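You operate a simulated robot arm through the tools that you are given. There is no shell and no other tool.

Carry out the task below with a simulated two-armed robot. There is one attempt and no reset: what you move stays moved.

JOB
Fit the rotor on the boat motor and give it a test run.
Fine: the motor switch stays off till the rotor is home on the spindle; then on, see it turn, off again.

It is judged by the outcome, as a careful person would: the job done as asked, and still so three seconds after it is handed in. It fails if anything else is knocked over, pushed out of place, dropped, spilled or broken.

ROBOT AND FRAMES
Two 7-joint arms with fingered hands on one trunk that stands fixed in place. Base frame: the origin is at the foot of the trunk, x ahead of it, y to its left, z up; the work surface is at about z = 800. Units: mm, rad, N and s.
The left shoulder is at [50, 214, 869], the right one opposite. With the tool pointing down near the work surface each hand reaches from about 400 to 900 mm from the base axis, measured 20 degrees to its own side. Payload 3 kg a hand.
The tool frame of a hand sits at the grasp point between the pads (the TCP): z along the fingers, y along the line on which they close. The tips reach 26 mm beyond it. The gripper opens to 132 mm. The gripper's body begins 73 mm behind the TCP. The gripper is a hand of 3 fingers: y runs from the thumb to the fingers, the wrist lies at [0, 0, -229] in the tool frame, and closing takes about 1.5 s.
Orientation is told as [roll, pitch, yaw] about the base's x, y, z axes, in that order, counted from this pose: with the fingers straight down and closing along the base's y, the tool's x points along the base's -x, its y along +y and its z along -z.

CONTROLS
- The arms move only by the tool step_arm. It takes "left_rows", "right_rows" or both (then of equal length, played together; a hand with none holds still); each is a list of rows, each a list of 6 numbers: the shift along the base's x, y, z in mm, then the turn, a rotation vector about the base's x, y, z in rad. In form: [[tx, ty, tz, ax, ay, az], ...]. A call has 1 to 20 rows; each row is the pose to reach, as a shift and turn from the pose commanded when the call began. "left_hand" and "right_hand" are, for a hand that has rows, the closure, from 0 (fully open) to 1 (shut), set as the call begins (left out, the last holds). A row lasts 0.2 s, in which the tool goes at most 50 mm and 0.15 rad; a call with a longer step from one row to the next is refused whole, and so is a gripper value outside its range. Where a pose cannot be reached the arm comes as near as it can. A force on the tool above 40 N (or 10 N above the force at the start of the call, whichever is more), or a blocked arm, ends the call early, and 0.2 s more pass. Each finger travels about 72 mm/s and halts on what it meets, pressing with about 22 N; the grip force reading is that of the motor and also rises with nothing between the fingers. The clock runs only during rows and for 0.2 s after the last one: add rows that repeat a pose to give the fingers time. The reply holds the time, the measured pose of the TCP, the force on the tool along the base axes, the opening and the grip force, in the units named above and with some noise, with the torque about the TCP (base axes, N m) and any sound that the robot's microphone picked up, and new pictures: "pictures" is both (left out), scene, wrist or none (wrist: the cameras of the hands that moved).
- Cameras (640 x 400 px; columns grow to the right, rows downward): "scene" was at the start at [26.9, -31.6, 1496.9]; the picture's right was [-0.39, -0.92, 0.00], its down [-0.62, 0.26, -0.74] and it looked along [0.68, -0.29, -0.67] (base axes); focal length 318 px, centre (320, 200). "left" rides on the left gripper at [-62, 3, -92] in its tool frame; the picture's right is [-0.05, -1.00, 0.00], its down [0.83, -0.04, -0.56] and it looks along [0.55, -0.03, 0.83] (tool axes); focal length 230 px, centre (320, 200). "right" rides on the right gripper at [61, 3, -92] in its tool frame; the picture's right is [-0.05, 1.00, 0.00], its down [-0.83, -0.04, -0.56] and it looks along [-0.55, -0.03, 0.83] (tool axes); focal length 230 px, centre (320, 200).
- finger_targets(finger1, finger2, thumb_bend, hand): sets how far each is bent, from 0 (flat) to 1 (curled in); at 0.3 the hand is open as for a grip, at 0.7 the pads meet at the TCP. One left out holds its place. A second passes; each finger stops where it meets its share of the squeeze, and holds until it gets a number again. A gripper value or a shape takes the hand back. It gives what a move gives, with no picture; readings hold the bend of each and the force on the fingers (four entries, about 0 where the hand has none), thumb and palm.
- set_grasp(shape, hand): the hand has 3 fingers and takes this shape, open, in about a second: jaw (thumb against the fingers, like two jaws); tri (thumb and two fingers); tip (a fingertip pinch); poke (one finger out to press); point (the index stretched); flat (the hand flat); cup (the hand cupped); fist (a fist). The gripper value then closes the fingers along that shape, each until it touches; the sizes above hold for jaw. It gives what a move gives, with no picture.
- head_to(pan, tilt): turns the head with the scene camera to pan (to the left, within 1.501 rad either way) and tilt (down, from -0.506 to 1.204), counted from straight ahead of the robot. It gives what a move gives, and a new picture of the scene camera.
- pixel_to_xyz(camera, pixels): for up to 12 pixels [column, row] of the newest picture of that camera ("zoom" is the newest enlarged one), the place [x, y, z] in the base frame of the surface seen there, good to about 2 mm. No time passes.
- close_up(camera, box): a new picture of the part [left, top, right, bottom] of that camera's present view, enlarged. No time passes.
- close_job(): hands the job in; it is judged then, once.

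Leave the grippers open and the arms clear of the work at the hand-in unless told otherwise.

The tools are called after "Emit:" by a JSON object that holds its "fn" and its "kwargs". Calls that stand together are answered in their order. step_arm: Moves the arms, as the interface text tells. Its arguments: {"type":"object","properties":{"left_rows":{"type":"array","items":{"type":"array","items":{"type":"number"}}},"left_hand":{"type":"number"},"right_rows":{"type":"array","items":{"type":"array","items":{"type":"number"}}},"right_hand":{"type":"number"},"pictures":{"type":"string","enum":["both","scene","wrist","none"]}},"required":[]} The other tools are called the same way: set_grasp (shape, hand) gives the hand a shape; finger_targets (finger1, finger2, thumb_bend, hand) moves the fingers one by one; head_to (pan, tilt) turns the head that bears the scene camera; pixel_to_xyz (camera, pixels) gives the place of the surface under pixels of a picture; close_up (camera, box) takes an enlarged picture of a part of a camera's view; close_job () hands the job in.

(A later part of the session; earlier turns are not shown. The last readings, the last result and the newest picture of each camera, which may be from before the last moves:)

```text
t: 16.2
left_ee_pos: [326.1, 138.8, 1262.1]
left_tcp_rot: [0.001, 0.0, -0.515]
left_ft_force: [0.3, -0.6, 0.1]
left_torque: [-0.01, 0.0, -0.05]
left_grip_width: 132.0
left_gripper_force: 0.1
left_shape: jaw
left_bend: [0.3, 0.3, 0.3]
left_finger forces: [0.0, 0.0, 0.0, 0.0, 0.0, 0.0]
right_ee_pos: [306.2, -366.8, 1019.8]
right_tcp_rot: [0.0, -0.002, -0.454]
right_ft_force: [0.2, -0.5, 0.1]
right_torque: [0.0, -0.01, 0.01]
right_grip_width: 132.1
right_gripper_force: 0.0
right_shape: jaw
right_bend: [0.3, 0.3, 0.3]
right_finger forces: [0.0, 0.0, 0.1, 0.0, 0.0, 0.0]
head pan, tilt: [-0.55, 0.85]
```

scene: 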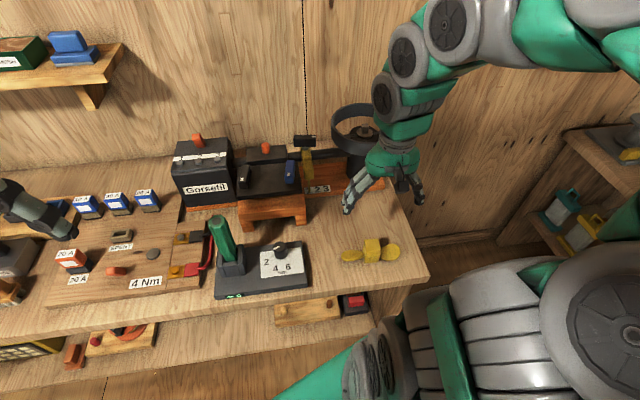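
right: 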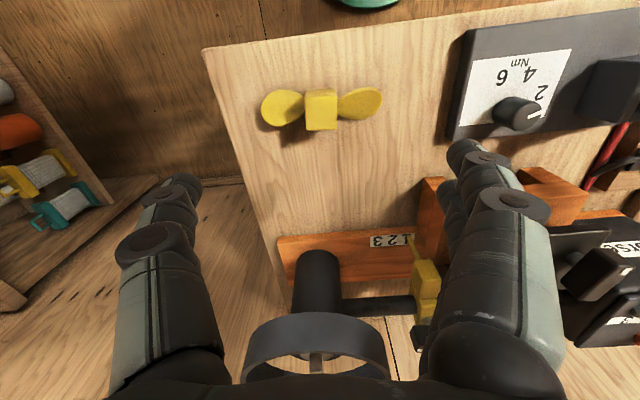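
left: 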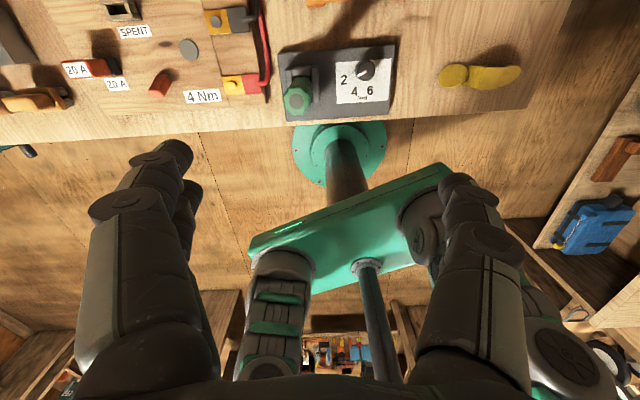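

Back at z=1020, yaw -0.454. I'll measure the blade heights near the hub from the scene camera zoom, to know how low the fingertips may go.

Emit:
{"fn": "close_up", "kwargs": {"camera": "scene", "box": [330, 225, 410, 275]}}

Emit:
{"fn": "pixel_to_xyz", "kwargs": {"camera": "zoom", "pixels": [[262, 225], [250, 252], [200, 262], [180, 205], [130, 262], [120, 215], [412, 200], [420, 260], [480, 160], [480, 270], [545, 180], [550, 250]]}}

Emit:
{"fn": "close_up", "kwargs": {"camera": "right", "box": [255, 75, 391, 145]}}

Emit:
{"fn": "pixel_to_xyz", "kwargs": {"camera": "zoom", "pixels": [[230, 80], [30, 120], [100, 90], [100, 200], [200, 170], [215, 120], [410, 100], [420, 170], [500, 70], [500, 190], [580, 80], [570, 170]]}}

```text
8.00 times, centred on (370, 250) of scene
```

zoom: 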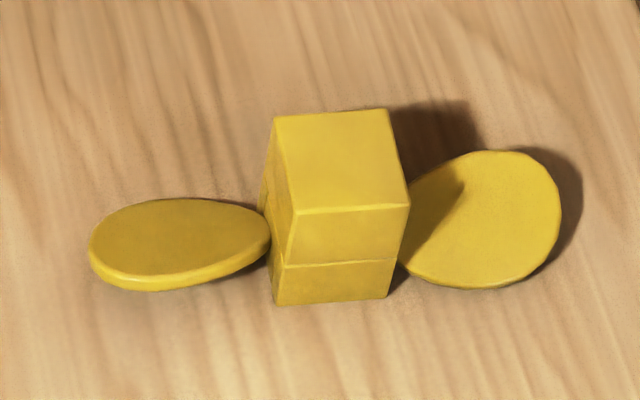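

```text
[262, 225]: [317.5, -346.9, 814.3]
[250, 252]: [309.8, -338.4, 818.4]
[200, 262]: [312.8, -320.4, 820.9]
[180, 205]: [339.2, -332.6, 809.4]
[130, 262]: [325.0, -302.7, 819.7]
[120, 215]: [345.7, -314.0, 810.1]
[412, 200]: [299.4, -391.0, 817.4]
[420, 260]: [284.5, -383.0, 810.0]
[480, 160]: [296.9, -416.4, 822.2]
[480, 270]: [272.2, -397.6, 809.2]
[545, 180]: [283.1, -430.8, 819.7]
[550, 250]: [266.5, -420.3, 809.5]
```

```text
4.71 times, centred on (323, 110) of right
```

zoom: 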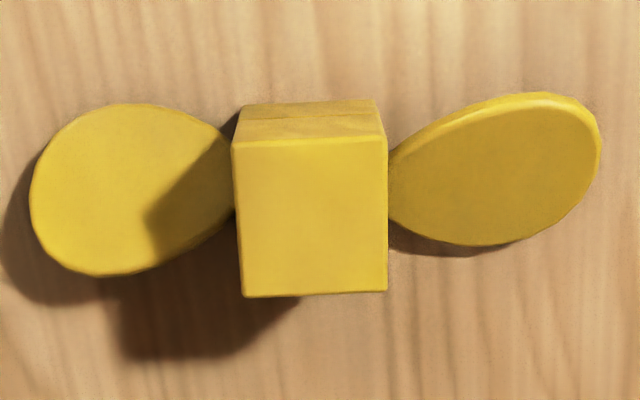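

```text
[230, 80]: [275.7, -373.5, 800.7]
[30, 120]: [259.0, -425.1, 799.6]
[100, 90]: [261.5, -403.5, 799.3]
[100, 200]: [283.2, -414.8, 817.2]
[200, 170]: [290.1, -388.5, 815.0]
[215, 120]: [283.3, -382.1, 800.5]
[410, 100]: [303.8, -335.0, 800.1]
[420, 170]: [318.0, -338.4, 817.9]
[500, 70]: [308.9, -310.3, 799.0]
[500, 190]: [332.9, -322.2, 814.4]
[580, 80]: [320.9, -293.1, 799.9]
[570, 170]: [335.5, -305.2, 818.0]
```

The blades' highest points are z≈822, so fingertips must stay above ~824 there. The hub is aligned with the hand. I'll lean the hand 0.3 rad about the blades' axis (wrist away from robot), narrow the fingers to about half, and come down to z≈930 to check reach.

Emit:
{"fn": "step_arm", "kwargs": {"right_rows": [[1, 0, 0, 0.044, 0.09, 0], [2, 0, 0, 0.088, 0.18, 0], [3, 0, 0, 0.1316, 0.2696, 0], [3, 0, -40, 0.1316, 0.2696, 0], [3, 0, -70, 0.1316, 0.2696, 0], [3, 0, -90, 0.1316, 0.2696, 0]], "right_hand": 0.45, "pictures": "both"}}

```text
t: 17.6
left_ee_pos: [326.9, 137.8, 1263.6]
left_tcp_rot: [-0.001, 0.002, -0.515]
left_ft_force: [0.0, -0.6, -0.5]
left_torque: [-0.01, 0.03, -0.02]
left_grip_width: 132.0
left_gripper_force: 0.1
left_shape: jaw
left_bend: [0.3, 0.3, 0.3]
left_finger forces: [0.1, 0.0, 0.0, 0.0, 0.0, 0.1]
right_ee_pos: [308.7, -365.1, 929.2]
right_tcp_rot: [0.001, 0.3, -0.453]
right_ft_force: [0.9, -0.9, -0.4]
right_torque: [0.01, 0.0, 0.0]
right_grip_width: 73.3
right_gripper_force: 0.1
right_shape: jaw
right_bend: [0.72, 0.72, 0.7]
right_finger forces: [0.1, 0.0, 0.0, 0.0, 0.0, 0.0]
head pan, tilt: [-0.55, 0.85]
```

scene: 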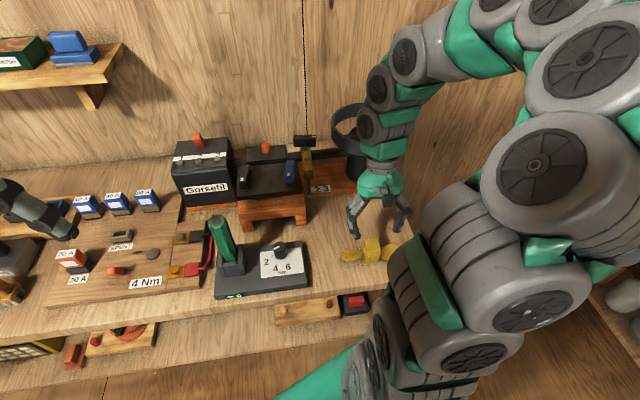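
right: 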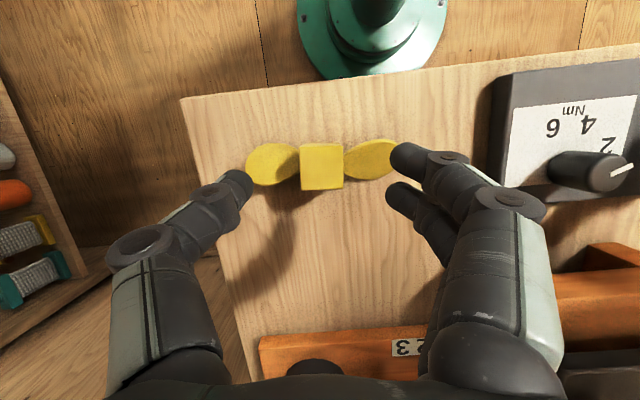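

Reach is fine here. The hub at (322,165) is midway between thumb and fingers. I'll go down to TCP z≈851.

Emit:
{"fn": "step_arm", "kwargs": {"right_rows": [[1, -1, -35, 0, 0, 0], [1, -1, -60, 0, 0, 0], [1, -1, -78, 0, 0, 0]], "pictures": "both"}}

Emit:
{"fn": "close_up", "kwargs": {"camera": "scene", "box": [320, 180, 440, 280]}}

```text
t: 18.4
left_ee_pos: [327.0, 137.3, 1262.5]
left_tcp_rot: [0.0, 0.0, -0.514]
left_ft_force: [-0.8, -0.5, -0.8]
left_torque: [-0.04, 0.01, 0.0]
left_grip_width: 131.8
left_gripper_force: 0.1
left_shape: jaw
left_bend: [0.3, 0.3, 0.3]
left_finger forces: [0.0, 0.1, 0.1, 0.1, 0.1, 0.1]
right_ee_pos: [311.1, -366.2, 849.0]
right_tcp_rot: [0.003, 0.3, -0.452]
right_ft_force: [-0.7, 0.9, 0.1]
right_torque: [0.04, -0.01, -0.01]
right_grip_width: 73.3
right_gripper_force: 0.0
right_shape: jaw
right_bend: [0.72, 0.72, 0.7]
right_finger forces: [0.1, 0.1, 0.0, 0.0, 0.0, 0.1]
head pan, tilt: [-0.55, 0.85]
```

scene: 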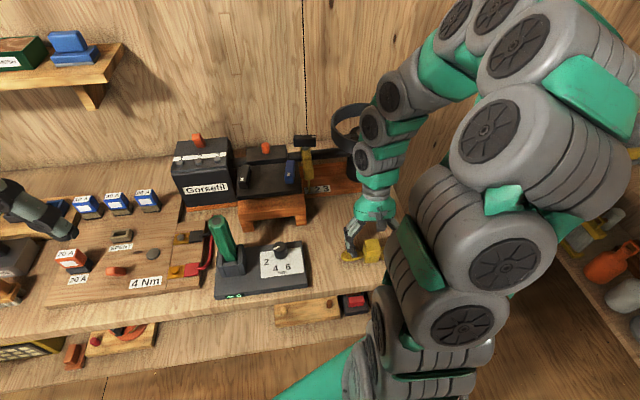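
right: 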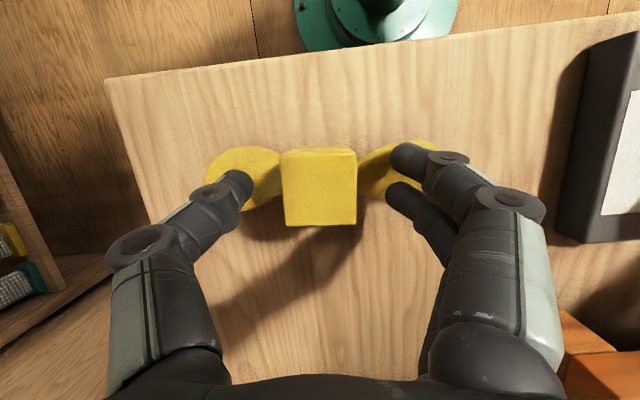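

```text
4.00 times, centred on (380, 230) of scene
```

zoom: 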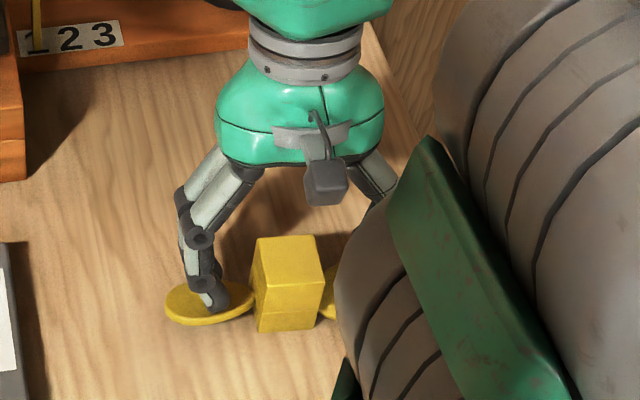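

The hub is centred between thumb (240,185) and fingers (400,155/190), tips just above the blades. I'll close the hand and wait about 1.6 s.

Emit:
{"fn": "step_arm", "kwargs": {"right_rows": [[0, 0, 0, 0, 0, 0], [0, 0, 0, 0, 0, 0], [0, 0, 0, 0, 0, 0], [0, 0, 0, 0, 0, 0], [0, 0, 0, 0, 0, 0], [0, 0, 0, 0, 0, 0], [0, 0, 0, 0, 0, 0], [0, 0, 0, 0, 0, 0]], "right_hand": 1.0, "pictures": "both"}}

Emit:
{"fn": "close_up", "kwargs": {"camera": "right", "box": [200, 110, 460, 270]}}

Emit:
{"fn": "close_up", "kwargs": {"camera": "scene", "box": [320, 180, 440, 280]}}

```text
t: 20.2
left_ee_pos: [326.0, 139.8, 1263.7]
left_tcp_rot: [0.0, -0.001, -0.515]
left_ft_force: [0.0, -1.0, -0.2]
left_torque: [-0.02, 0.0, 0.02]
left_grip_width: 131.9
left_gripper_force: 0.1
left_shape: jaw
left_bend: [0.3, 0.3, 0.3]
left_finger forces: [0.1, 0.0, 0.0, 0.0, 0.1, 0.0]
right_ee_pos: [312.0, -366.4, 851.8]
right_tcp_rot: [-0.001, 0.3, -0.452]
right_ft_force: [-0.2, -0.4, 0.1]
right_torque: [-0.01, -0.04, -0.01]
right_grip_width: 29.7
right_gripper_force: 21.6
right_shape: jaw
right_bend: [0.73, 0.73, 0.7]
right_finger forces: [9.9, 10.0, 0.1, 0.0, 19.7, 0.0]
head pan, tilt: [-0.55, 0.85]
```

scene: 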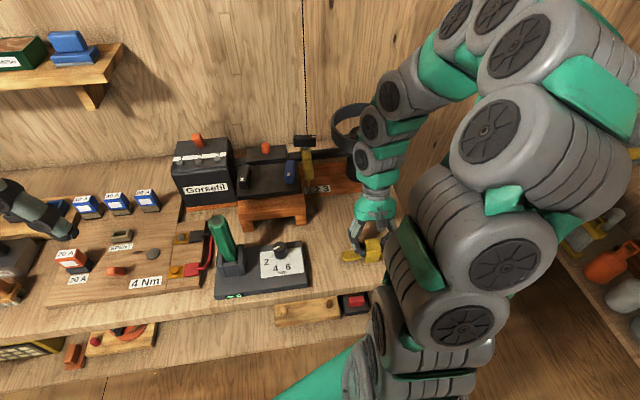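
right: 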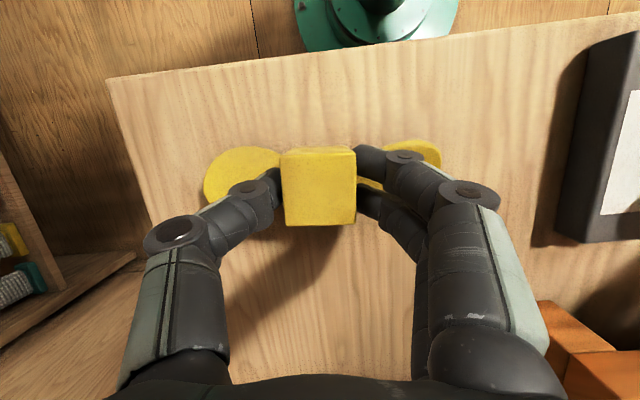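

```text
2.46 times, centred on (330, 190) of right
```

zoom: 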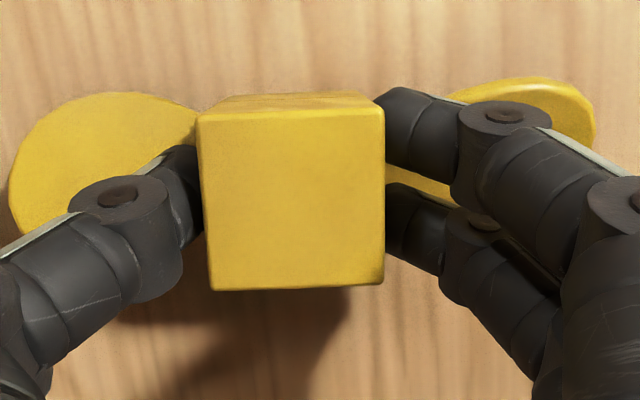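

```text
4.00 times, centred on (380, 230) of scene
```

zoom: 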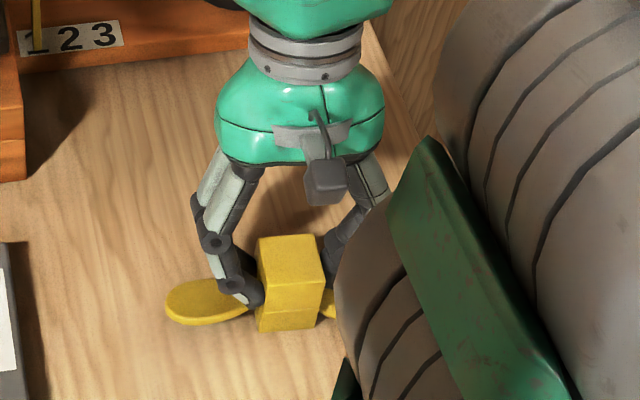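

Gripped: 10+10 N on the fingers and 19.7 N on the thumb, opening 29.7. I'll lift a little (40 mm) and check it holds without swinging.

Emit:
{"fn": "step_arm", "kwargs": {"right_rows": [[0, 0, 8, 0, 0, 0], [0, 0, 20, 0, 0, 0], [0, 0, 40, 0, 0, 0]], "pictures": "both"}}

Emit:
{"fn": "close_up", "kwargs": {"camera": "right", "box": [200, 110, 460, 270]}}

Emit:
{"fn": "close_up", "kwargs": {"camera": "scene", "box": [320, 160, 440, 260]}}

```text
t: 21.0
left_ee_pos: [327.1, 138.4, 1263.4]
left_tcp_rot: [0.0, 0.0, -0.515]
left_ft_force: [-0.2, -0.2, -0.5]
left_torque: [-0.02, 0.01, 0.02]
left_grip_width: 132.0
left_gripper_force: 0.0
left_shape: jaw
left_bend: [0.3, 0.3, 0.3]
left_finger forces: [0.0, 0.0, 0.1, 0.0, 0.0, 0.0]
right_ee_pos: [311.4, -367.3, 890.7]
right_tcp_rot: [0.0, 0.302, -0.454]
right_ft_force: [-0.3, 0.0, -1.0]
right_torque: [-0.02, -0.03, 0.03]
right_grip_width: 29.6
right_gripper_force: 22.5
right_shape: jaw
right_bend: [0.73, 0.73, 0.7]
right_finger forces: [9.9, 10.1, 0.0, 0.0, 19.8, 0.0]
head pan, tilt: [-0.55, 0.85]
```

scene: 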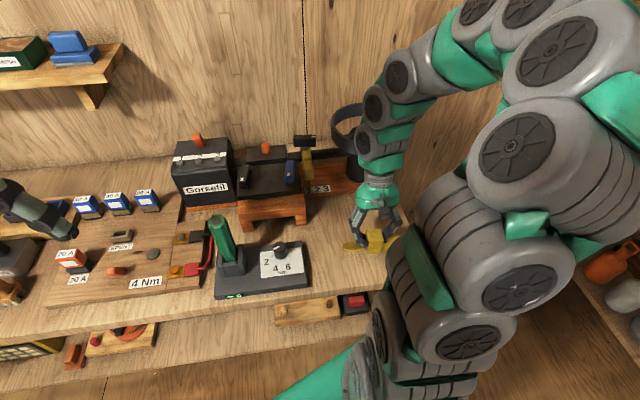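
right: 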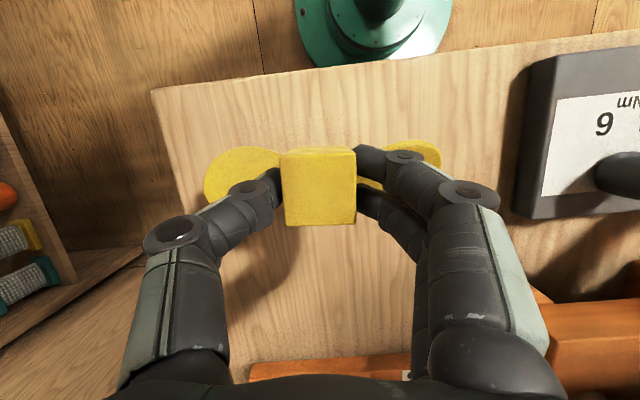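

```text
2.46 times, centred on (330, 190) of right
```

zoom: 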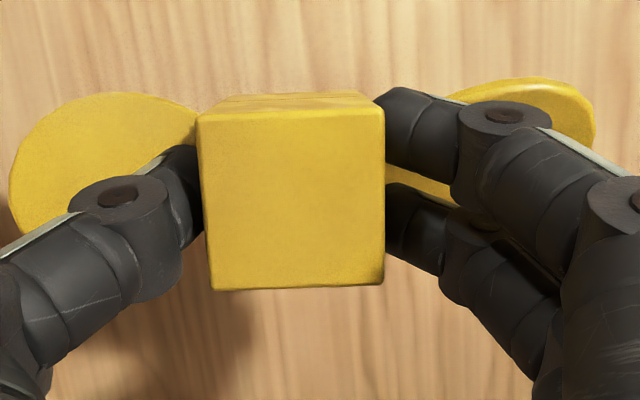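

```text
4.00 times, centred on (380, 210) of scene
```

zoom: 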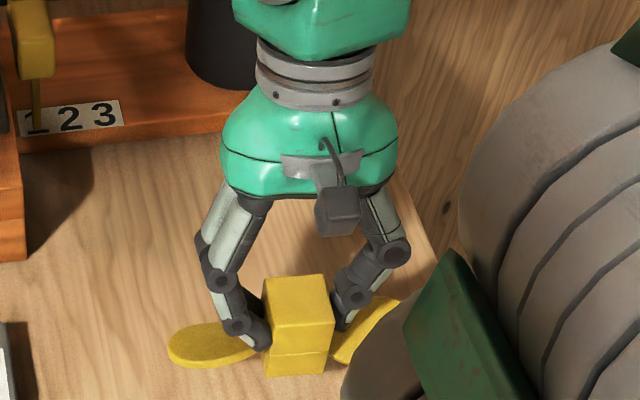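

The rotor is held firmly and didn't slip (same place in the wrist picture). I'll lift it to z≈1150 and lean the hand further so its underside turns to the scene camera, to see the socket before fitting.

Emit:
{"fn": "step_arm", "kwargs": {"right_rows": [[10, -5, 45, 0, 0, 0], [20, -10, 90, 0, 0, 0], [30, -15, 135, 0, 0, 0], [40, -20, 180, 0, 0, 0], [50, -25, 225, 0, 0, 0], [60, -30, 260, 0, 0, 0], [60, -30, 260, 0.061, 0.126, 0], [60, -30, 260, 0.123, 0.252, 0], [60, -30, 260, 0.184, 0.377, 0], [60, -30, 260, 0.246, 0.503, 0], [60, -30, 260, 0.307, 0.629, 0]], "pictures": "both"}}

```text
t: 23.4
left_ee_pos: [326.8, 136.8, 1263.5]
left_tcp_rot: [0.0, 0.0, -0.515]
left_ft_force: [1.6, -0.3, 0.1]
left_torque: [0.06, 0.1, -0.01]
left_grip_width: 131.8
left_gripper_force: 0.0
left_shape: jaw
left_bend: [0.3, 0.3, 0.3]
left_finger forces: [0.0, 0.0, 0.0, 0.0, 0.0, 0.0]
right_ee_pos: [273.0, -445.8, 1039.3]
right_tcp_rot: [0.006, 0.914, -0.447]
right_ft_force: [-0.4, -1.5, -1.0]
right_torque: [0.07, -0.01, -0.09]
right_grip_width: 29.6
right_gripper_force: 22.0
right_shape: jaw
right_bend: [0.73, 0.73, 0.7]
right_finger forces: [10.2, 10.4, 0.1, 0.0, 20.8, 0.1]
right hand out of reach, approached as far as the arm can: row 8, 9, 10, 11
head pan, tilt: [-0.55, 0.85]
```

scene: 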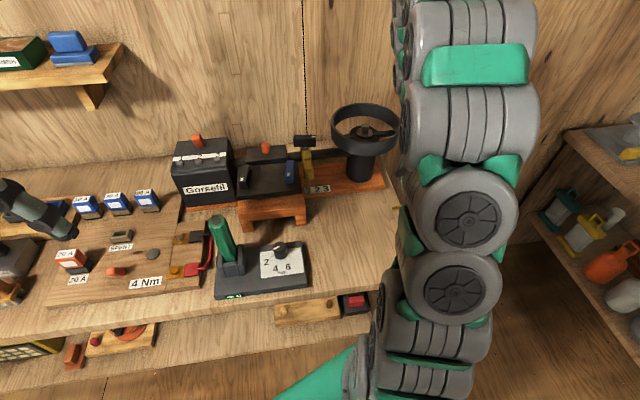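
right: 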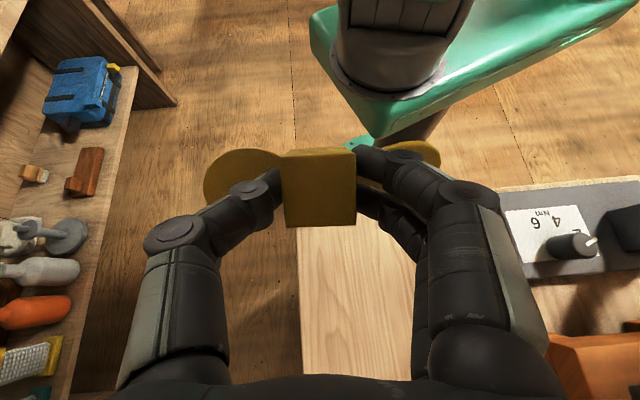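

That tilt was beyond the wrist's reach and the hand sits behind the arm. I'll undo the lean and return to about (371,-397,1150).

Emit:
{"fn": "step_arm", "kwargs": {"right_rows": [[15, 8, 20, -0.054, -0.111, 0], [35, 18, 40, -0.108, -0.221, 0], [55, 28, 60, -0.161, -0.332, 0], [75, 38, 80, -0.215, -0.442, 0], [95, 48, 105, -0.269, -0.552, 0], [98, 49, 120, -0.269, -0.552, 0]], "pictures": "both"}}

```text
t: 24.8
left_ee_pos: [326.8, 136.6, 1262.8]
left_tcp_rot: [0.0, 0.0, -0.515]
left_ft_force: [0.3, -0.3, 0.0]
left_torque: [-0.01, 0.02, 0.02]
left_grip_width: 131.8
left_gripper_force: 0.1
left_shape: jaw
left_bend: [0.3, 0.3, 0.3]
left_finger forces: [0.0, 0.0, 0.0, 0.0, 0.0, 0.1]
right_ee_pos: [371.3, -396.1, 1160.0]
right_tcp_rot: [0.001, 0.297, -0.452]
right_ft_force: [-0.3, -0.1, -1.0]
right_torque: [0.02, 0.0, 0.01]
right_grip_width: 29.5
right_gripper_force: 21.3
right_shape: jaw
right_bend: [0.73, 0.73, 0.7]
right_finger forces: [10.2, 10.5, 0.0, 0.0, 20.6, 0.0]
head pan, tilt: [-0.55, 0.85]
```

scene: 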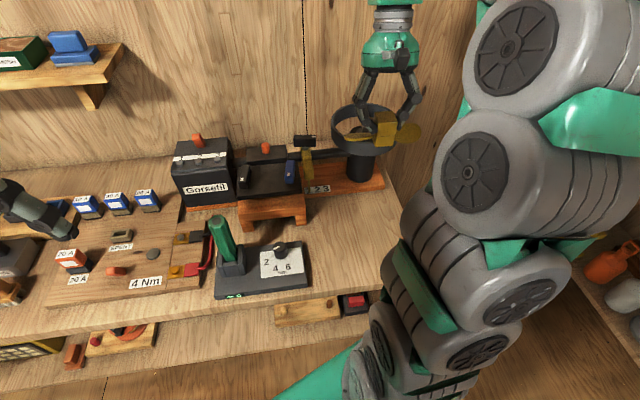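
right: 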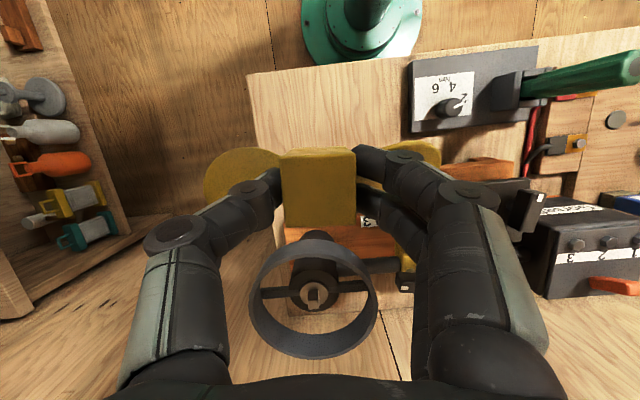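

The rotor is upright in the hand again. The wrist camera sees the spindle at about (313,296); I'll zoom to measure its exact place and turn. The scene camera can also see the post.

Emit:
{"fn": "close_up", "kwargs": {"camera": "right", "box": [280, 270, 350, 320]}}

Emit:
{"fn": "pixel_to_xyz", "kwargs": {"camera": "zoom", "pixels": [[220, 200], [260, 200], [300, 200], [330, 200], [300, 240], [280, 280], [330, 280], [240, 240], [380, 240], [305, 310]]}}

```text
8.00 times, centred on (315, 295) of right
```

zoom: 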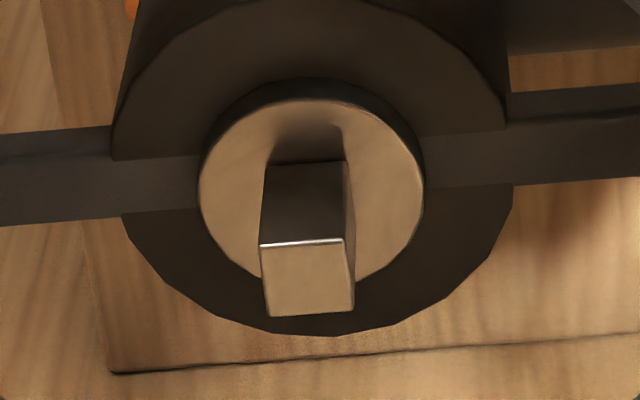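

```text
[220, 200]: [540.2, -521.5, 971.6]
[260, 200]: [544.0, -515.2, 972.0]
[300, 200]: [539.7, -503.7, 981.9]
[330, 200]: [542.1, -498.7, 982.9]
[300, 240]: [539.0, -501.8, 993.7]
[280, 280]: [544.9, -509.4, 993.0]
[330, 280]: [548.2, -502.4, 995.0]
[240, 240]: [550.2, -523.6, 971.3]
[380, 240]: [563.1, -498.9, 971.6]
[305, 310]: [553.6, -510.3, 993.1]
```

I'll read the post's top corners and the flange rim.

Emit:
{"fn": "pixel_to_xyz", "kwargs": {"camera": "zoom", "pixels": [[266, 250], [338, 246], [348, 303], [274, 310], [208, 190], [416, 190], [310, 104], [255, 265], [365, 265], [305, 278]]}}

Emit:
{"fn": "close_up", "kwargs": {"camera": "right", "box": [298, 282, 334, 314]}}

```text
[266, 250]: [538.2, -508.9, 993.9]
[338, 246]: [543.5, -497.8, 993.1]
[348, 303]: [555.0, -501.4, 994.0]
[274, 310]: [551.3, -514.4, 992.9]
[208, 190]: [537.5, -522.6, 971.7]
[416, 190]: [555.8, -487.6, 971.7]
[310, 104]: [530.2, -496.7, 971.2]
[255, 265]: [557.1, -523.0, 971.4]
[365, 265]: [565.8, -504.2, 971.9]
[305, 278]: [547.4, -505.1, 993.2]
```

```text
12.50 times, centred on (316, 298) of right
```

zoom: 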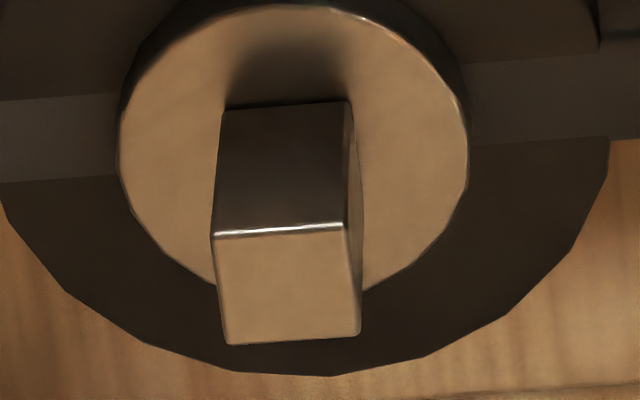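

Spindle axis is about (547,-505.4), flange z≈971.5, post top z≈993.5; its faces are turned about +0.067 rad from the hand. Now I measure the held hub's top corners relative to the hand.

Emit:
{"fn": "close_up", "kwargs": {"camera": "right", "box": [265, 140, 375, 235]}}

Emit:
{"fn": "pixel_to_xyz", "kwargs": {"camera": "right", "pixels": [[283, 158], [354, 155], [355, 223], [288, 225], [320, 190], [300, 190], [340, 190], [320, 165], [320, 215]]}}

Emit:
{"fn": "close_up", "kwargs": {"camera": "scene", "box": [330, 90, 430, 170]}}

```text
4.21 times, centred on (320, 188) of right
```

zoom: 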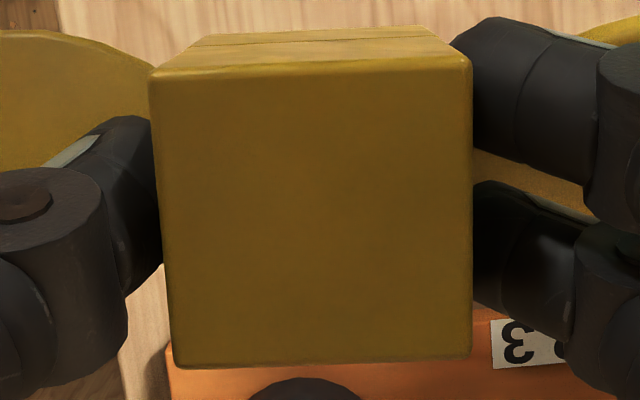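

```text
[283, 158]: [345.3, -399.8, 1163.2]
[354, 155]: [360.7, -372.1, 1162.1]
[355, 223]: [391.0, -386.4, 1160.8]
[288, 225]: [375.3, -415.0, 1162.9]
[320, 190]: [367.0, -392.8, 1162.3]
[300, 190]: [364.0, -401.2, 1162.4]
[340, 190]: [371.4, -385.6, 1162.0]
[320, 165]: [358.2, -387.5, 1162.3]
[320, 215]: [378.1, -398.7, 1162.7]
```

```text
5.00 times, centred on (380, 130) of scene
```

zoom: 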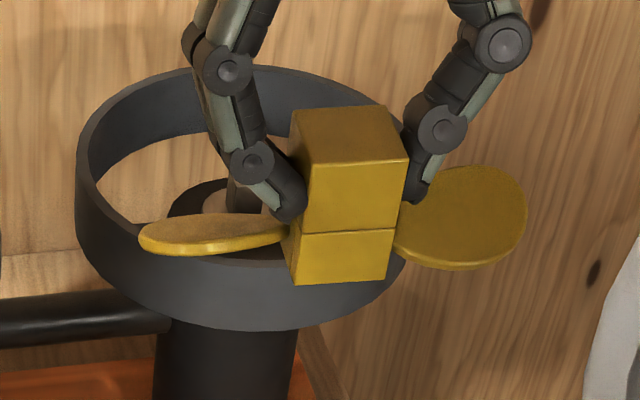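

The hub sits about 4.5 mm robot-ward of the TCP, centred sideways. I'll re-measure the post's top centre several times to average the noise.

Emit:
{"fn": "close_up", "kwargs": {"camera": "right", "box": [298, 282, 334, 314]}}

Emit:
{"fn": "pixel_to_xyz", "kwargs": {"camera": "zoom", "pixels": [[286, 286], [286, 286], [286, 286], [216, 242], [342, 230], [357, 328], [231, 340], [280, 236], [294, 336], [221, 290], [351, 280]]}}

Emit:
{"fn": "pixel_to_xyz", "kwargs": {"camera": "zoom", "pixels": [[286, 286], [286, 286], [286, 286], [216, 242], [342, 230], [357, 328], [231, 340], [280, 236], [294, 336], [221, 290], [351, 280]]}}

```text
12.50 times, centred on (316, 298) of right
```

zoom: 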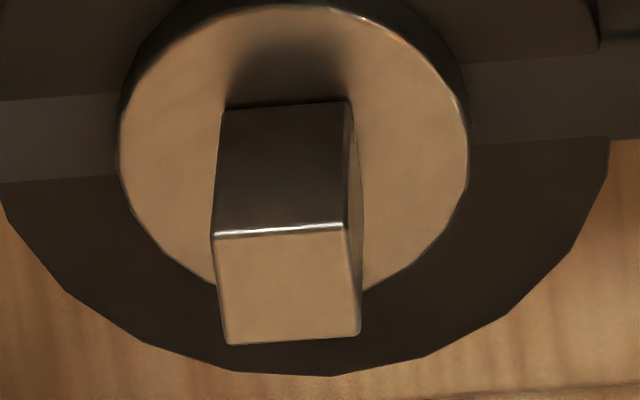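

```text
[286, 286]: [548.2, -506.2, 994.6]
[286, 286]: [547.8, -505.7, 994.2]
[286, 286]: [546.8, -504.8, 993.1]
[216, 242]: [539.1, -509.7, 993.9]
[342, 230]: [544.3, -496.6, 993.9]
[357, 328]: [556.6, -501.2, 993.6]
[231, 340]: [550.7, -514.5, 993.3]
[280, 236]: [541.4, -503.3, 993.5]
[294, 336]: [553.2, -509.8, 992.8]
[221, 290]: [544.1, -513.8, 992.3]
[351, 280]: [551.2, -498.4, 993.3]
```

```text
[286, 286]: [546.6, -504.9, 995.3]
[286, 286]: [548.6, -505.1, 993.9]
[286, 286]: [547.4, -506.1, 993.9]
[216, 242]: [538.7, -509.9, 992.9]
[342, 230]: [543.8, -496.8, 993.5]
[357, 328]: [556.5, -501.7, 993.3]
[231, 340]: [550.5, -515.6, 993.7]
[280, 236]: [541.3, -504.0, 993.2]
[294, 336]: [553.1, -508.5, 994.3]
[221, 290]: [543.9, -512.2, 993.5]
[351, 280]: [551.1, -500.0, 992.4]
```

Averaged: post centre (547.5,-505.6), top z≈993.6, yaw ≈ -0.388. Target TCP above it is (551.6,-507.5). I'll carry the rotor there at z≈1100 (well above ring top 1004.5), turning +0.065 rad.

Emit:
{"fn": "step_arm", "kwargs": {"right_rows": [[30, -18, 0, 0, 0, 0.01], [60, -36, 0, 0, 0, 0.02], [90, -55, 0, 0, 0, 0.03], [120, -74, -10, 0, 0, 0.045], [150, -93, -30, 0, 0, 0.055], [180.3, -111.4, -60, 0, 0, 0.065], [180.3, -111.4, -60, 0, 0, 0.065]], "pictures": "both"}}

Emit:
{"fn": "close_up", "kwargs": {"camera": "scene", "box": [310, 60, 430, 180]}}

```text
t: 26.4
left_ee_pos: [325.7, 136.9, 1263.5]
left_tcp_rot: [0.0, 0.0, -0.517]
left_ft_force: [1.2, 0.1, 0.2]
left_torque: [-0.01, 0.02, 0.0]
left_grip_width: 132.2
left_gripper_force: 0.0
left_shape: jaw
left_bend: [0.3, 0.3, 0.3]
left_finger forces: [0.1, 0.0, 0.1, 0.0, 0.0, 0.0]
right_ee_pos: [527.2, -491.8, 1090.7]
right_tcp_rot: [0.002, 0.296, -0.385]
right_ft_force: [0.4, -0.7, -1.7]
right_torque: [-0.01, -0.02, -0.01]
right_grip_width: 29.3
right_gripper_force: 21.4
right_shape: jaw
right_bend: [0.73, 0.73, 0.7]
right_finger forces: [10.3, 10.6, 0.0, 0.0, 20.7, 0.0]
right hand out of reach, approached as far as the arm can: row 3, 4, 5, 6, 7
head pan, tilt: [-0.55, 0.85]
```

scene: 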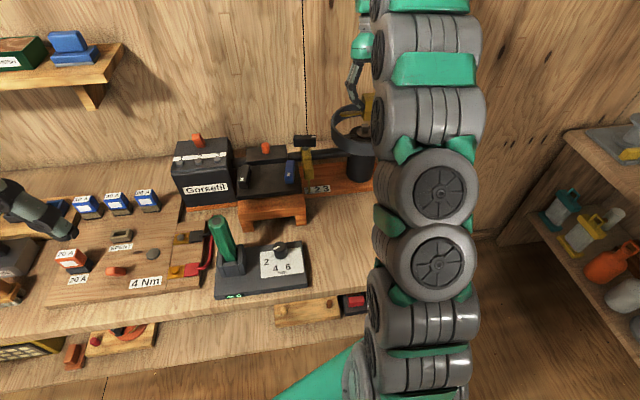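
right: 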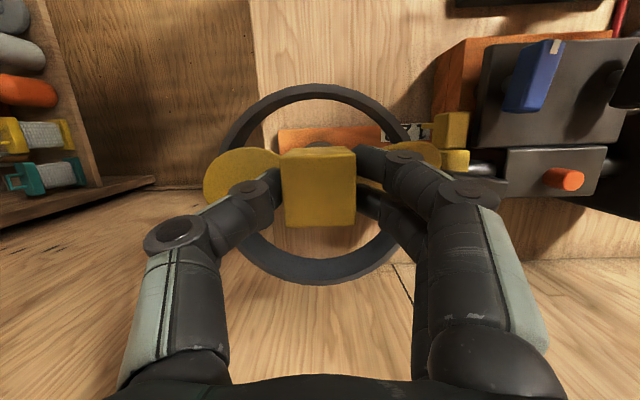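

```text
3.33 times, centred on (370, 120) of scene
```

zoom: 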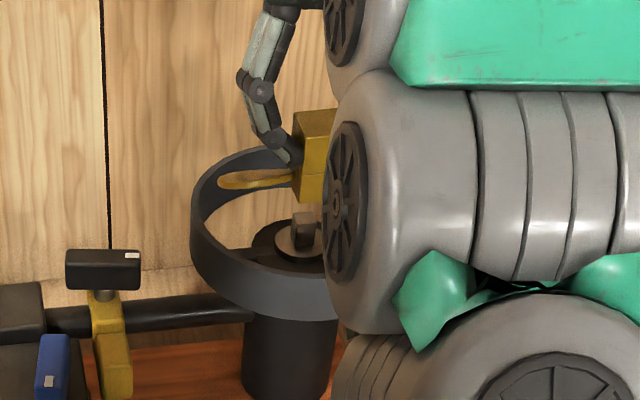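

The lean puts the wrist beyond its reach over the spindle (stopped at (527,-492)). I'll set the rotor down upright on clear bench nearer the middle and regrip it with the hand straight. First I check which bench spot is free.

Emit:
{"fn": "pixel_to_xyz", "kwargs": {"camera": "scene", "pixels": [[309, 290], [306, 245], [304, 222], [340, 250], [345, 225], [360, 210], [378, 190], [350, 196], [330, 200], [372, 240], [395, 250], [340, 280]]}}

```text
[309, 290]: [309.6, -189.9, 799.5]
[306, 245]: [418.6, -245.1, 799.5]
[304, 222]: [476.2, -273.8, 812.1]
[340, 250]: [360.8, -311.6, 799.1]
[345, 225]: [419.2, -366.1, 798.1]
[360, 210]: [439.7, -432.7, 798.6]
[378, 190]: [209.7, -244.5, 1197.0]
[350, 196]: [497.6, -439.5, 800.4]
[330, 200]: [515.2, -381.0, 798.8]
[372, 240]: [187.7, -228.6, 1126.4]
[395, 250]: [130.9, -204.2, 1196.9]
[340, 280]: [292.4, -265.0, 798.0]
```

The bench around (388,-398) is bare. I'll back out at the same height, then lower the rotor to just above the bench there.

Emit:
{"fn": "step_arm", "kwargs": {"right_rows": [[-33, 22, 5, 0, 0, 0], [-67, 46, 5, 0, 0, 0], [-101, 69, 0, 0, 0, 0], [-135, 92, -20, 0, 0, 0], [-135, 92, -65, 0, 0, 0], [-135, 92, -110, 0, 0, 0], [-135, 92, -155, 0, 0, 0], [-135, 92, -195, 0, 0, 0], [-135, 92, -220, 0, 0, 0], [-135, 92, -220, 0, 0, 0]], "pictures": "both"}}

Emit:
{"fn": "close_up", "kwargs": {"camera": "scene", "box": [300, 140, 440, 260]}}

```text
t: 28.6
left_ee_pos: [326.9, 138.5, 1262.9]
left_tcp_rot: [0.0, -0.001, -0.515]
left_ft_force: [0.2, 0.5, -0.1]
left_torque: [0.04, 0.03, 0.0]
left_grip_width: 131.8
left_gripper_force: 0.1
left_shape: jaw
left_bend: [0.3, 0.3, 0.3]
left_finger forces: [0.0, 0.1, 0.0, 0.0, 0.0, 0.0]
right_ee_pos: [393.7, -399.6, 870.0]
right_tcp_rot: [0.0, 0.298, -0.388]
right_ft_force: [-0.8, 0.7, -1.0]
right_torque: [0.03, -0.02, -0.04]
right_grip_width: 29.1
right_gripper_force: 21.9
right_shape: jaw
right_bend: [0.73, 0.73, 0.7]
right_finger forces: [9.8, 10.2, 0.0, 0.0, 20.1, 0.0]
head pan, tilt: [-0.55, 0.85]
```

scene: 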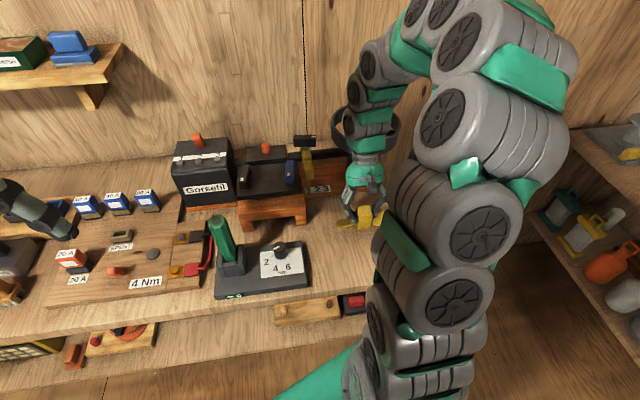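
right: 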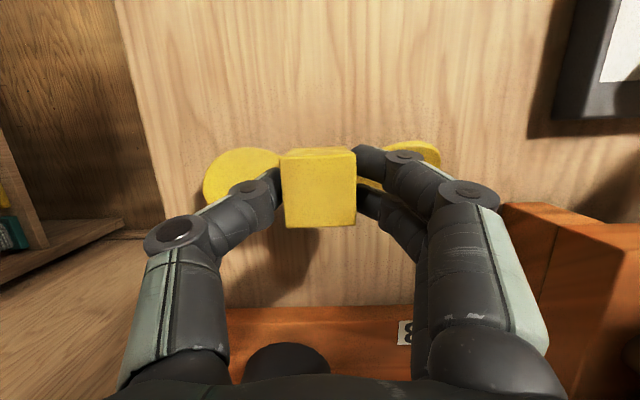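

```text
3.33 times, centred on (370, 200) of scene
```

zoom: 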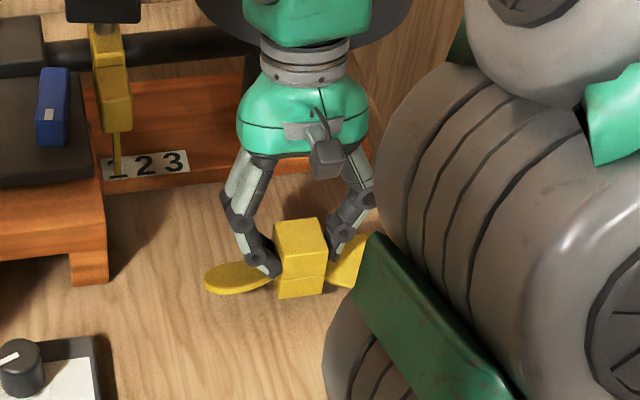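

At z=870, about 19 mm above the bench contact height. I'll lower gently until contact.

Emit:
{"fn": "step_arm", "kwargs": {"right_rows": [[0, 0, -10, 0, 0, 0], [0, 0, -15, 0, 0, 0], [0, 0, -18, 0, 0, 0], [0, 0, -19.5, 0, 0, 0]], "pictures": "none"}}

```text
t: 29.6
left_ee_pos: [326.9, 137.7, 1264.1]
left_tcp_rot: [0.0, -0.001, -0.515]
left_ft_force: [-0.1, 0.3, -0.8]
left_torque: [0.03, 0.07, 0.01]
left_grip_width: 131.9
left_gripper_force: 0.1
left_shape: jaw
left_bend: [0.3, 0.3, 0.3]
left_finger forces: [0.0, 0.0, 0.0, 0.0, 0.0, 0.0]
right_ee_pos: [392.6, -400.3, 851.2]
right_tcp_rot: [-0.001, 0.298, -0.386]
right_ft_force: [0.0, -0.2, -2.0]
right_torque: [0.02, 0.0, 0.02]
right_grip_width: 29.2
right_gripper_force: 21.8
right_shape: jaw
right_bend: [0.73, 0.73, 0.7]
right_finger forces: [10.0, 10.2, 0.0, 0.0, 20.2, 0.0]
head pan, tilt: [-0.55, 0.85]
```

No contact force yet (Fz about -2, the rotor's weight). I'll lower 2 mm more, slowly.

Emit:
{"fn": "step_arm", "kwargs": {"right_rows": [[0, 0, -0.7, 0, 0, 0], [0, 0, -1.4, 0, 0, 0], [0, 0, -2, 0, 0, 0], [0, 0, -2, 0, 0, 0]], "pictures": "none"}}

```text
t: 30.6
left_ee_pos: [326.1, 137.5, 1263.4]
left_tcp_rot: [0.0, 0.0, -0.515]
left_ft_force: [-0.1, -0.5, -0.5]
left_torque: [0.0, 0.0, -0.01]
left_grip_width: 131.9
left_gripper_force: 0.1
left_shape: jaw
left_bend: [0.3, 0.3, 0.3]
left_finger forces: [0.1, 0.0, 0.0, 0.0, 0.1, 0.1]
right_ee_pos: [392.1, -399.5, 848.9]
right_tcp_rot: [0.001, 0.299, -0.388]
right_ft_force: [0.4, -1.6, 22.8]
right_torque: [-0.04, 0.1, 0.02]
right_grip_width: 30.5
right_gripper_force: 22.2
right_shape: jaw
right_bend: [0.74, 0.74, 0.71]
right_finger forces: [11.8, 12.2, 0.0, 0.0, 26.1, 0.0]
head pan, tilt: [-0.55, 0.85]
```

Contact (Fz 22.8 N). I'll ease up 1 mm and open the fingers to about 73 mm.

Emit:
{"fn": "step_arm", "kwargs": {"right_rows": [[0, 0, 0.6, 0, 0, 0], [0, 0, 1, 0, 0, 0]], "pictures": "none"}}

Emit:
{"fn": "step_arm", "kwargs": {"right_rows": [[0, 0, 0, 0, 0, 0], [0, 0, 0, 0, 0, 0], [0, 0, 0, 0, 0, 0], [0, 0, 0, 0, 0, 0], [0, 0, 0, 0, 0, 0]], "right_hand": 0.45, "pictures": "both"}}

```text
t: 31.2
left_ee_pos: [326.7, 137.1, 1263.3]
left_tcp_rot: [0.0, -0.001, -0.514]
left_ft_force: [0.0, -0.2, 0.0]
left_torque: [0.0, -0.04, -0.01]
left_grip_width: 131.7
left_gripper_force: 0.0
left_shape: jaw
left_bend: [0.3, 0.3, 0.3]
left_finger forces: [0.0, 0.1, 0.0, 0.0, 0.0, 0.0]
right_ee_pos: [392.7, -398.8, 850.0]
right_tcp_rot: [0.0, 0.298, -0.385]
right_ft_force: [0.2, -2.1, 9.8]
right_torque: [0.03, 0.04, 0.01]
right_grip_width: 30.4
right_gripper_force: 21.6
right_shape: jaw
right_bend: [0.74, 0.74, 0.71]
right_finger forces: [11.5, 11.8, 0.0, 0.1, 24.7, 0.0]
head pan, tilt: [-0.55, 0.85]
```

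```text
t: 32.4
left_ee_pos: [326.8, 138.1, 1263.7]
left_tcp_rot: [0.001, 0.0, -0.513]
left_ft_force: [1.0, -0.3, 0.1]
left_torque: [-0.01, -0.03, -0.03]
left_grip_width: 131.8
left_gripper_force: 0.0
left_shape: jaw
left_bend: [0.3, 0.3, 0.3]
left_finger forces: [0.0, 0.1, 0.0, 0.1, 0.0, 0.0]
right_ee_pos: [393.2, -400.2, 848.9]
right_tcp_rot: [0.001, 0.297, -0.385]
right_ft_force: [1.4, 0.1, -0.4]
right_torque: [-0.02, 0.01, -0.01]
right_grip_width: 72.0
right_gripper_force: 0.0
right_shape: jaw
right_bend: [0.72, 0.72, 0.7]
right_finger forces: [0.0, 0.0, 0.0, 0.0, 0.0, 0.1]
head pan, tilt: [-0.55, 0.85]
```

scene: 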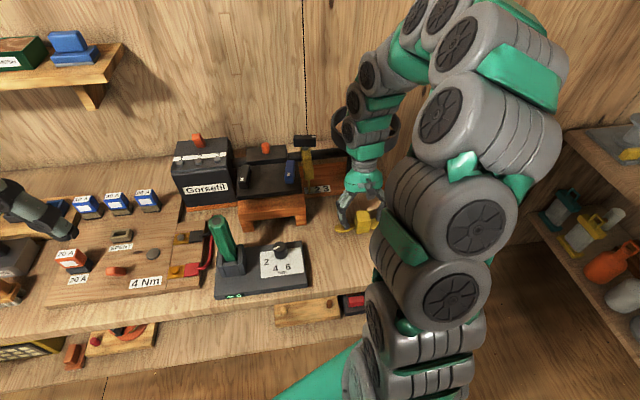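
right: 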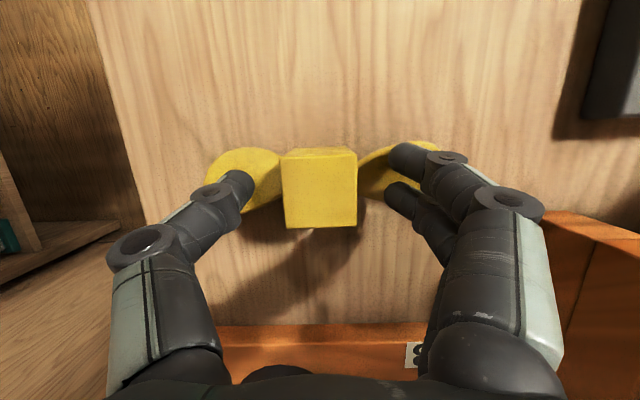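

The rotor stands on its own on the bench. I'll rise 70 mm, straighten the hand to vertical, and re-measure the hub.

Emit:
{"fn": "step_arm", "kwargs": {"right_rows": [[0, 0, 30, 0, 0, 0], [0, 0, 70, 0, 0, 0], [-1, 0, 75, -0.037, -0.092, 0], [-3, 1, 75, -0.075, -0.184, 0], [-4, 2, 75, -0.112, -0.276, 0], [-4, 2, 75, -0.112, -0.276, 0]], "pictures": "both"}}

Emit:
{"fn": "close_up", "kwargs": {"camera": "right", "box": [220, 90, 420, 215]}}

```text
t: 33.8
left_ee_pos: [327.5, 137.3, 1263.7]
left_tcp_rot: [-0.002, 0.002, -0.514]
left_ft_force: [-0.2, 0.1, 0.4]
left_torque: [0.02, 0.01, 0.05]
left_grip_width: 132.1
left_gripper_force: 0.1
left_shape: jaw
left_bend: [0.3, 0.3, 0.3]
left_finger forces: [0.0, 0.0, 0.0, 0.0, 0.0, 0.0]
right_ee_pos: [389.5, -398.9, 924.0]
right_tcp_rot: [0.001, -0.001, -0.386]
right_ft_force: [0.4, 0.6, -0.7]
right_torque: [0.01, 0.01, -0.05]
right_grip_width: 72.1
right_gripper_force: 0.1
right_shape: jaw
right_bend: [0.72, 0.72, 0.7]
right_finger forces: [0.0, 0.0, 0.0, 0.0, 0.1, 0.0]
head pan, tilt: [-0.55, 0.85]
```

scene: 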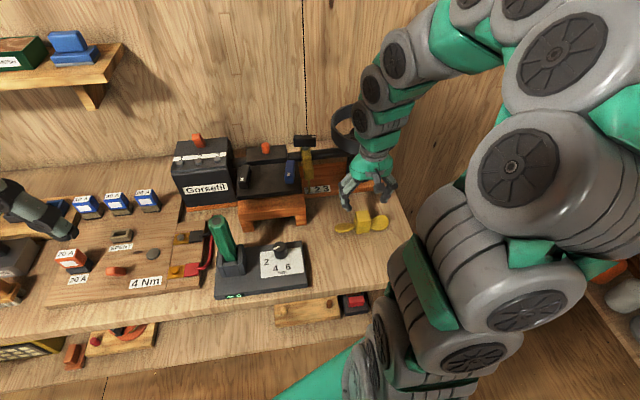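
right: 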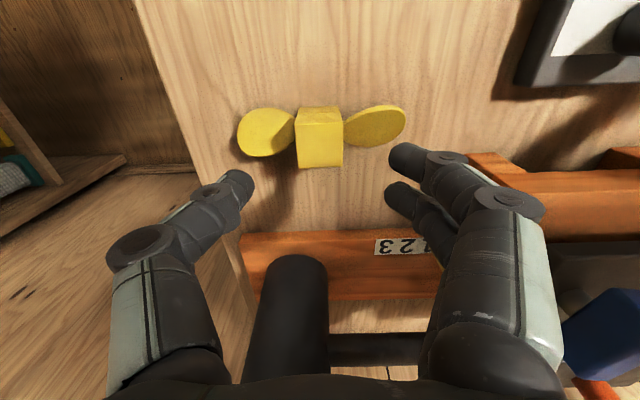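

```text
3.20 times, centred on (320, 152) of right
```

zoom: 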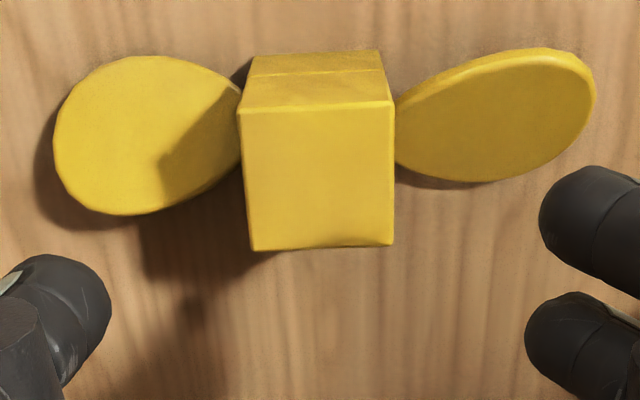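

Hand vertical now. I'll read the hub's top corners again.

Emit:
{"fn": "pixel_to_xyz", "kwargs": {"camera": "zoom", "pixels": [[243, 112], [390, 106], [390, 241], [255, 247], [318, 176], [318, 176], [318, 110], [322, 243]]}}

Emit:
{"fn": "pixel_to_xyz", "kwargs": {"camera": "zoom", "pixels": [[243, 112], [390, 106], [390, 241], [255, 247], [318, 176], [318, 176], [318, 110], [322, 243]]}}

```text
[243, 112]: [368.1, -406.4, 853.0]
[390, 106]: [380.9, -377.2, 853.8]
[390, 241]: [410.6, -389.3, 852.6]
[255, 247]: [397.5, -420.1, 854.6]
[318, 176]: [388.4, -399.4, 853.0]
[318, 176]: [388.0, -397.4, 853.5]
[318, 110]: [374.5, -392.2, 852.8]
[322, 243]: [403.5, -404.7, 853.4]
```

```text
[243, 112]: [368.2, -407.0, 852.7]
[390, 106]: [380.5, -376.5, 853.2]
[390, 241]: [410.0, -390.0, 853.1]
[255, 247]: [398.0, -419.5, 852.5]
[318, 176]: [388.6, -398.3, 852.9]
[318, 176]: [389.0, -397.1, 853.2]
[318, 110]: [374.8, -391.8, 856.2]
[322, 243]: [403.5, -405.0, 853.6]
```

Hub centre (389.2,-398.3), yaw ≈ -0.40. I'll lower the vertical hand to TCP z≈850.5 around the hub.

Emit:
{"fn": "step_arm", "kwargs": {"right_rows": [[-0.3, 0.5, -30, 0, 0, 0], [-0.3, 0.5, -55, 0, 0, 0], [-0.3, 0.5, -70, 0, 0, 0], [-0.3, 0.5, -73.5, 0, 0, 0], [-0.3, 0.5, -73.5, 0, 0, 0]], "pictures": "wrist"}}

```text
t: 35.0
left_ee_pos: [326.8, 138.9, 1264.4]
left_tcp_rot: [-0.001, -0.001, -0.514]
left_ft_force: [-0.1, 0.7, -0.4]
left_torque: [0.01, 0.0, 0.0]
left_grip_width: 131.9
left_gripper_force: 0.1
left_shape: jaw
left_bend: [0.3, 0.3, 0.3]
left_finger forces: [0.1, 0.1, 0.1, 0.1, 0.1, 0.0]
right_ee_pos: [389.4, -398.5, 850.4]
right_tcp_rot: [-0.001, -0.001, -0.386]
right_ft_force: [0.8, 0.6, 0.5]
right_torque: [0.07, 0.04, -0.02]
right_grip_width: 72.2
right_gripper_force: 0.0
right_shape: jaw
right_bend: [0.72, 0.72, 0.7]
right_finger forces: [0.6, 0.1, 0.1, 0.0, 0.0, 0.1]
head pan, tilt: [-0.55, 0.85]
```

right: 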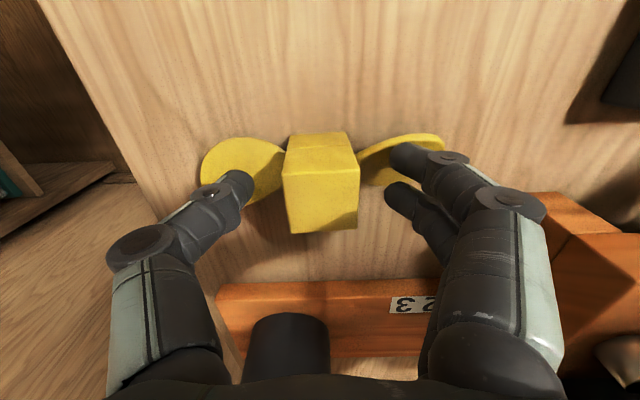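

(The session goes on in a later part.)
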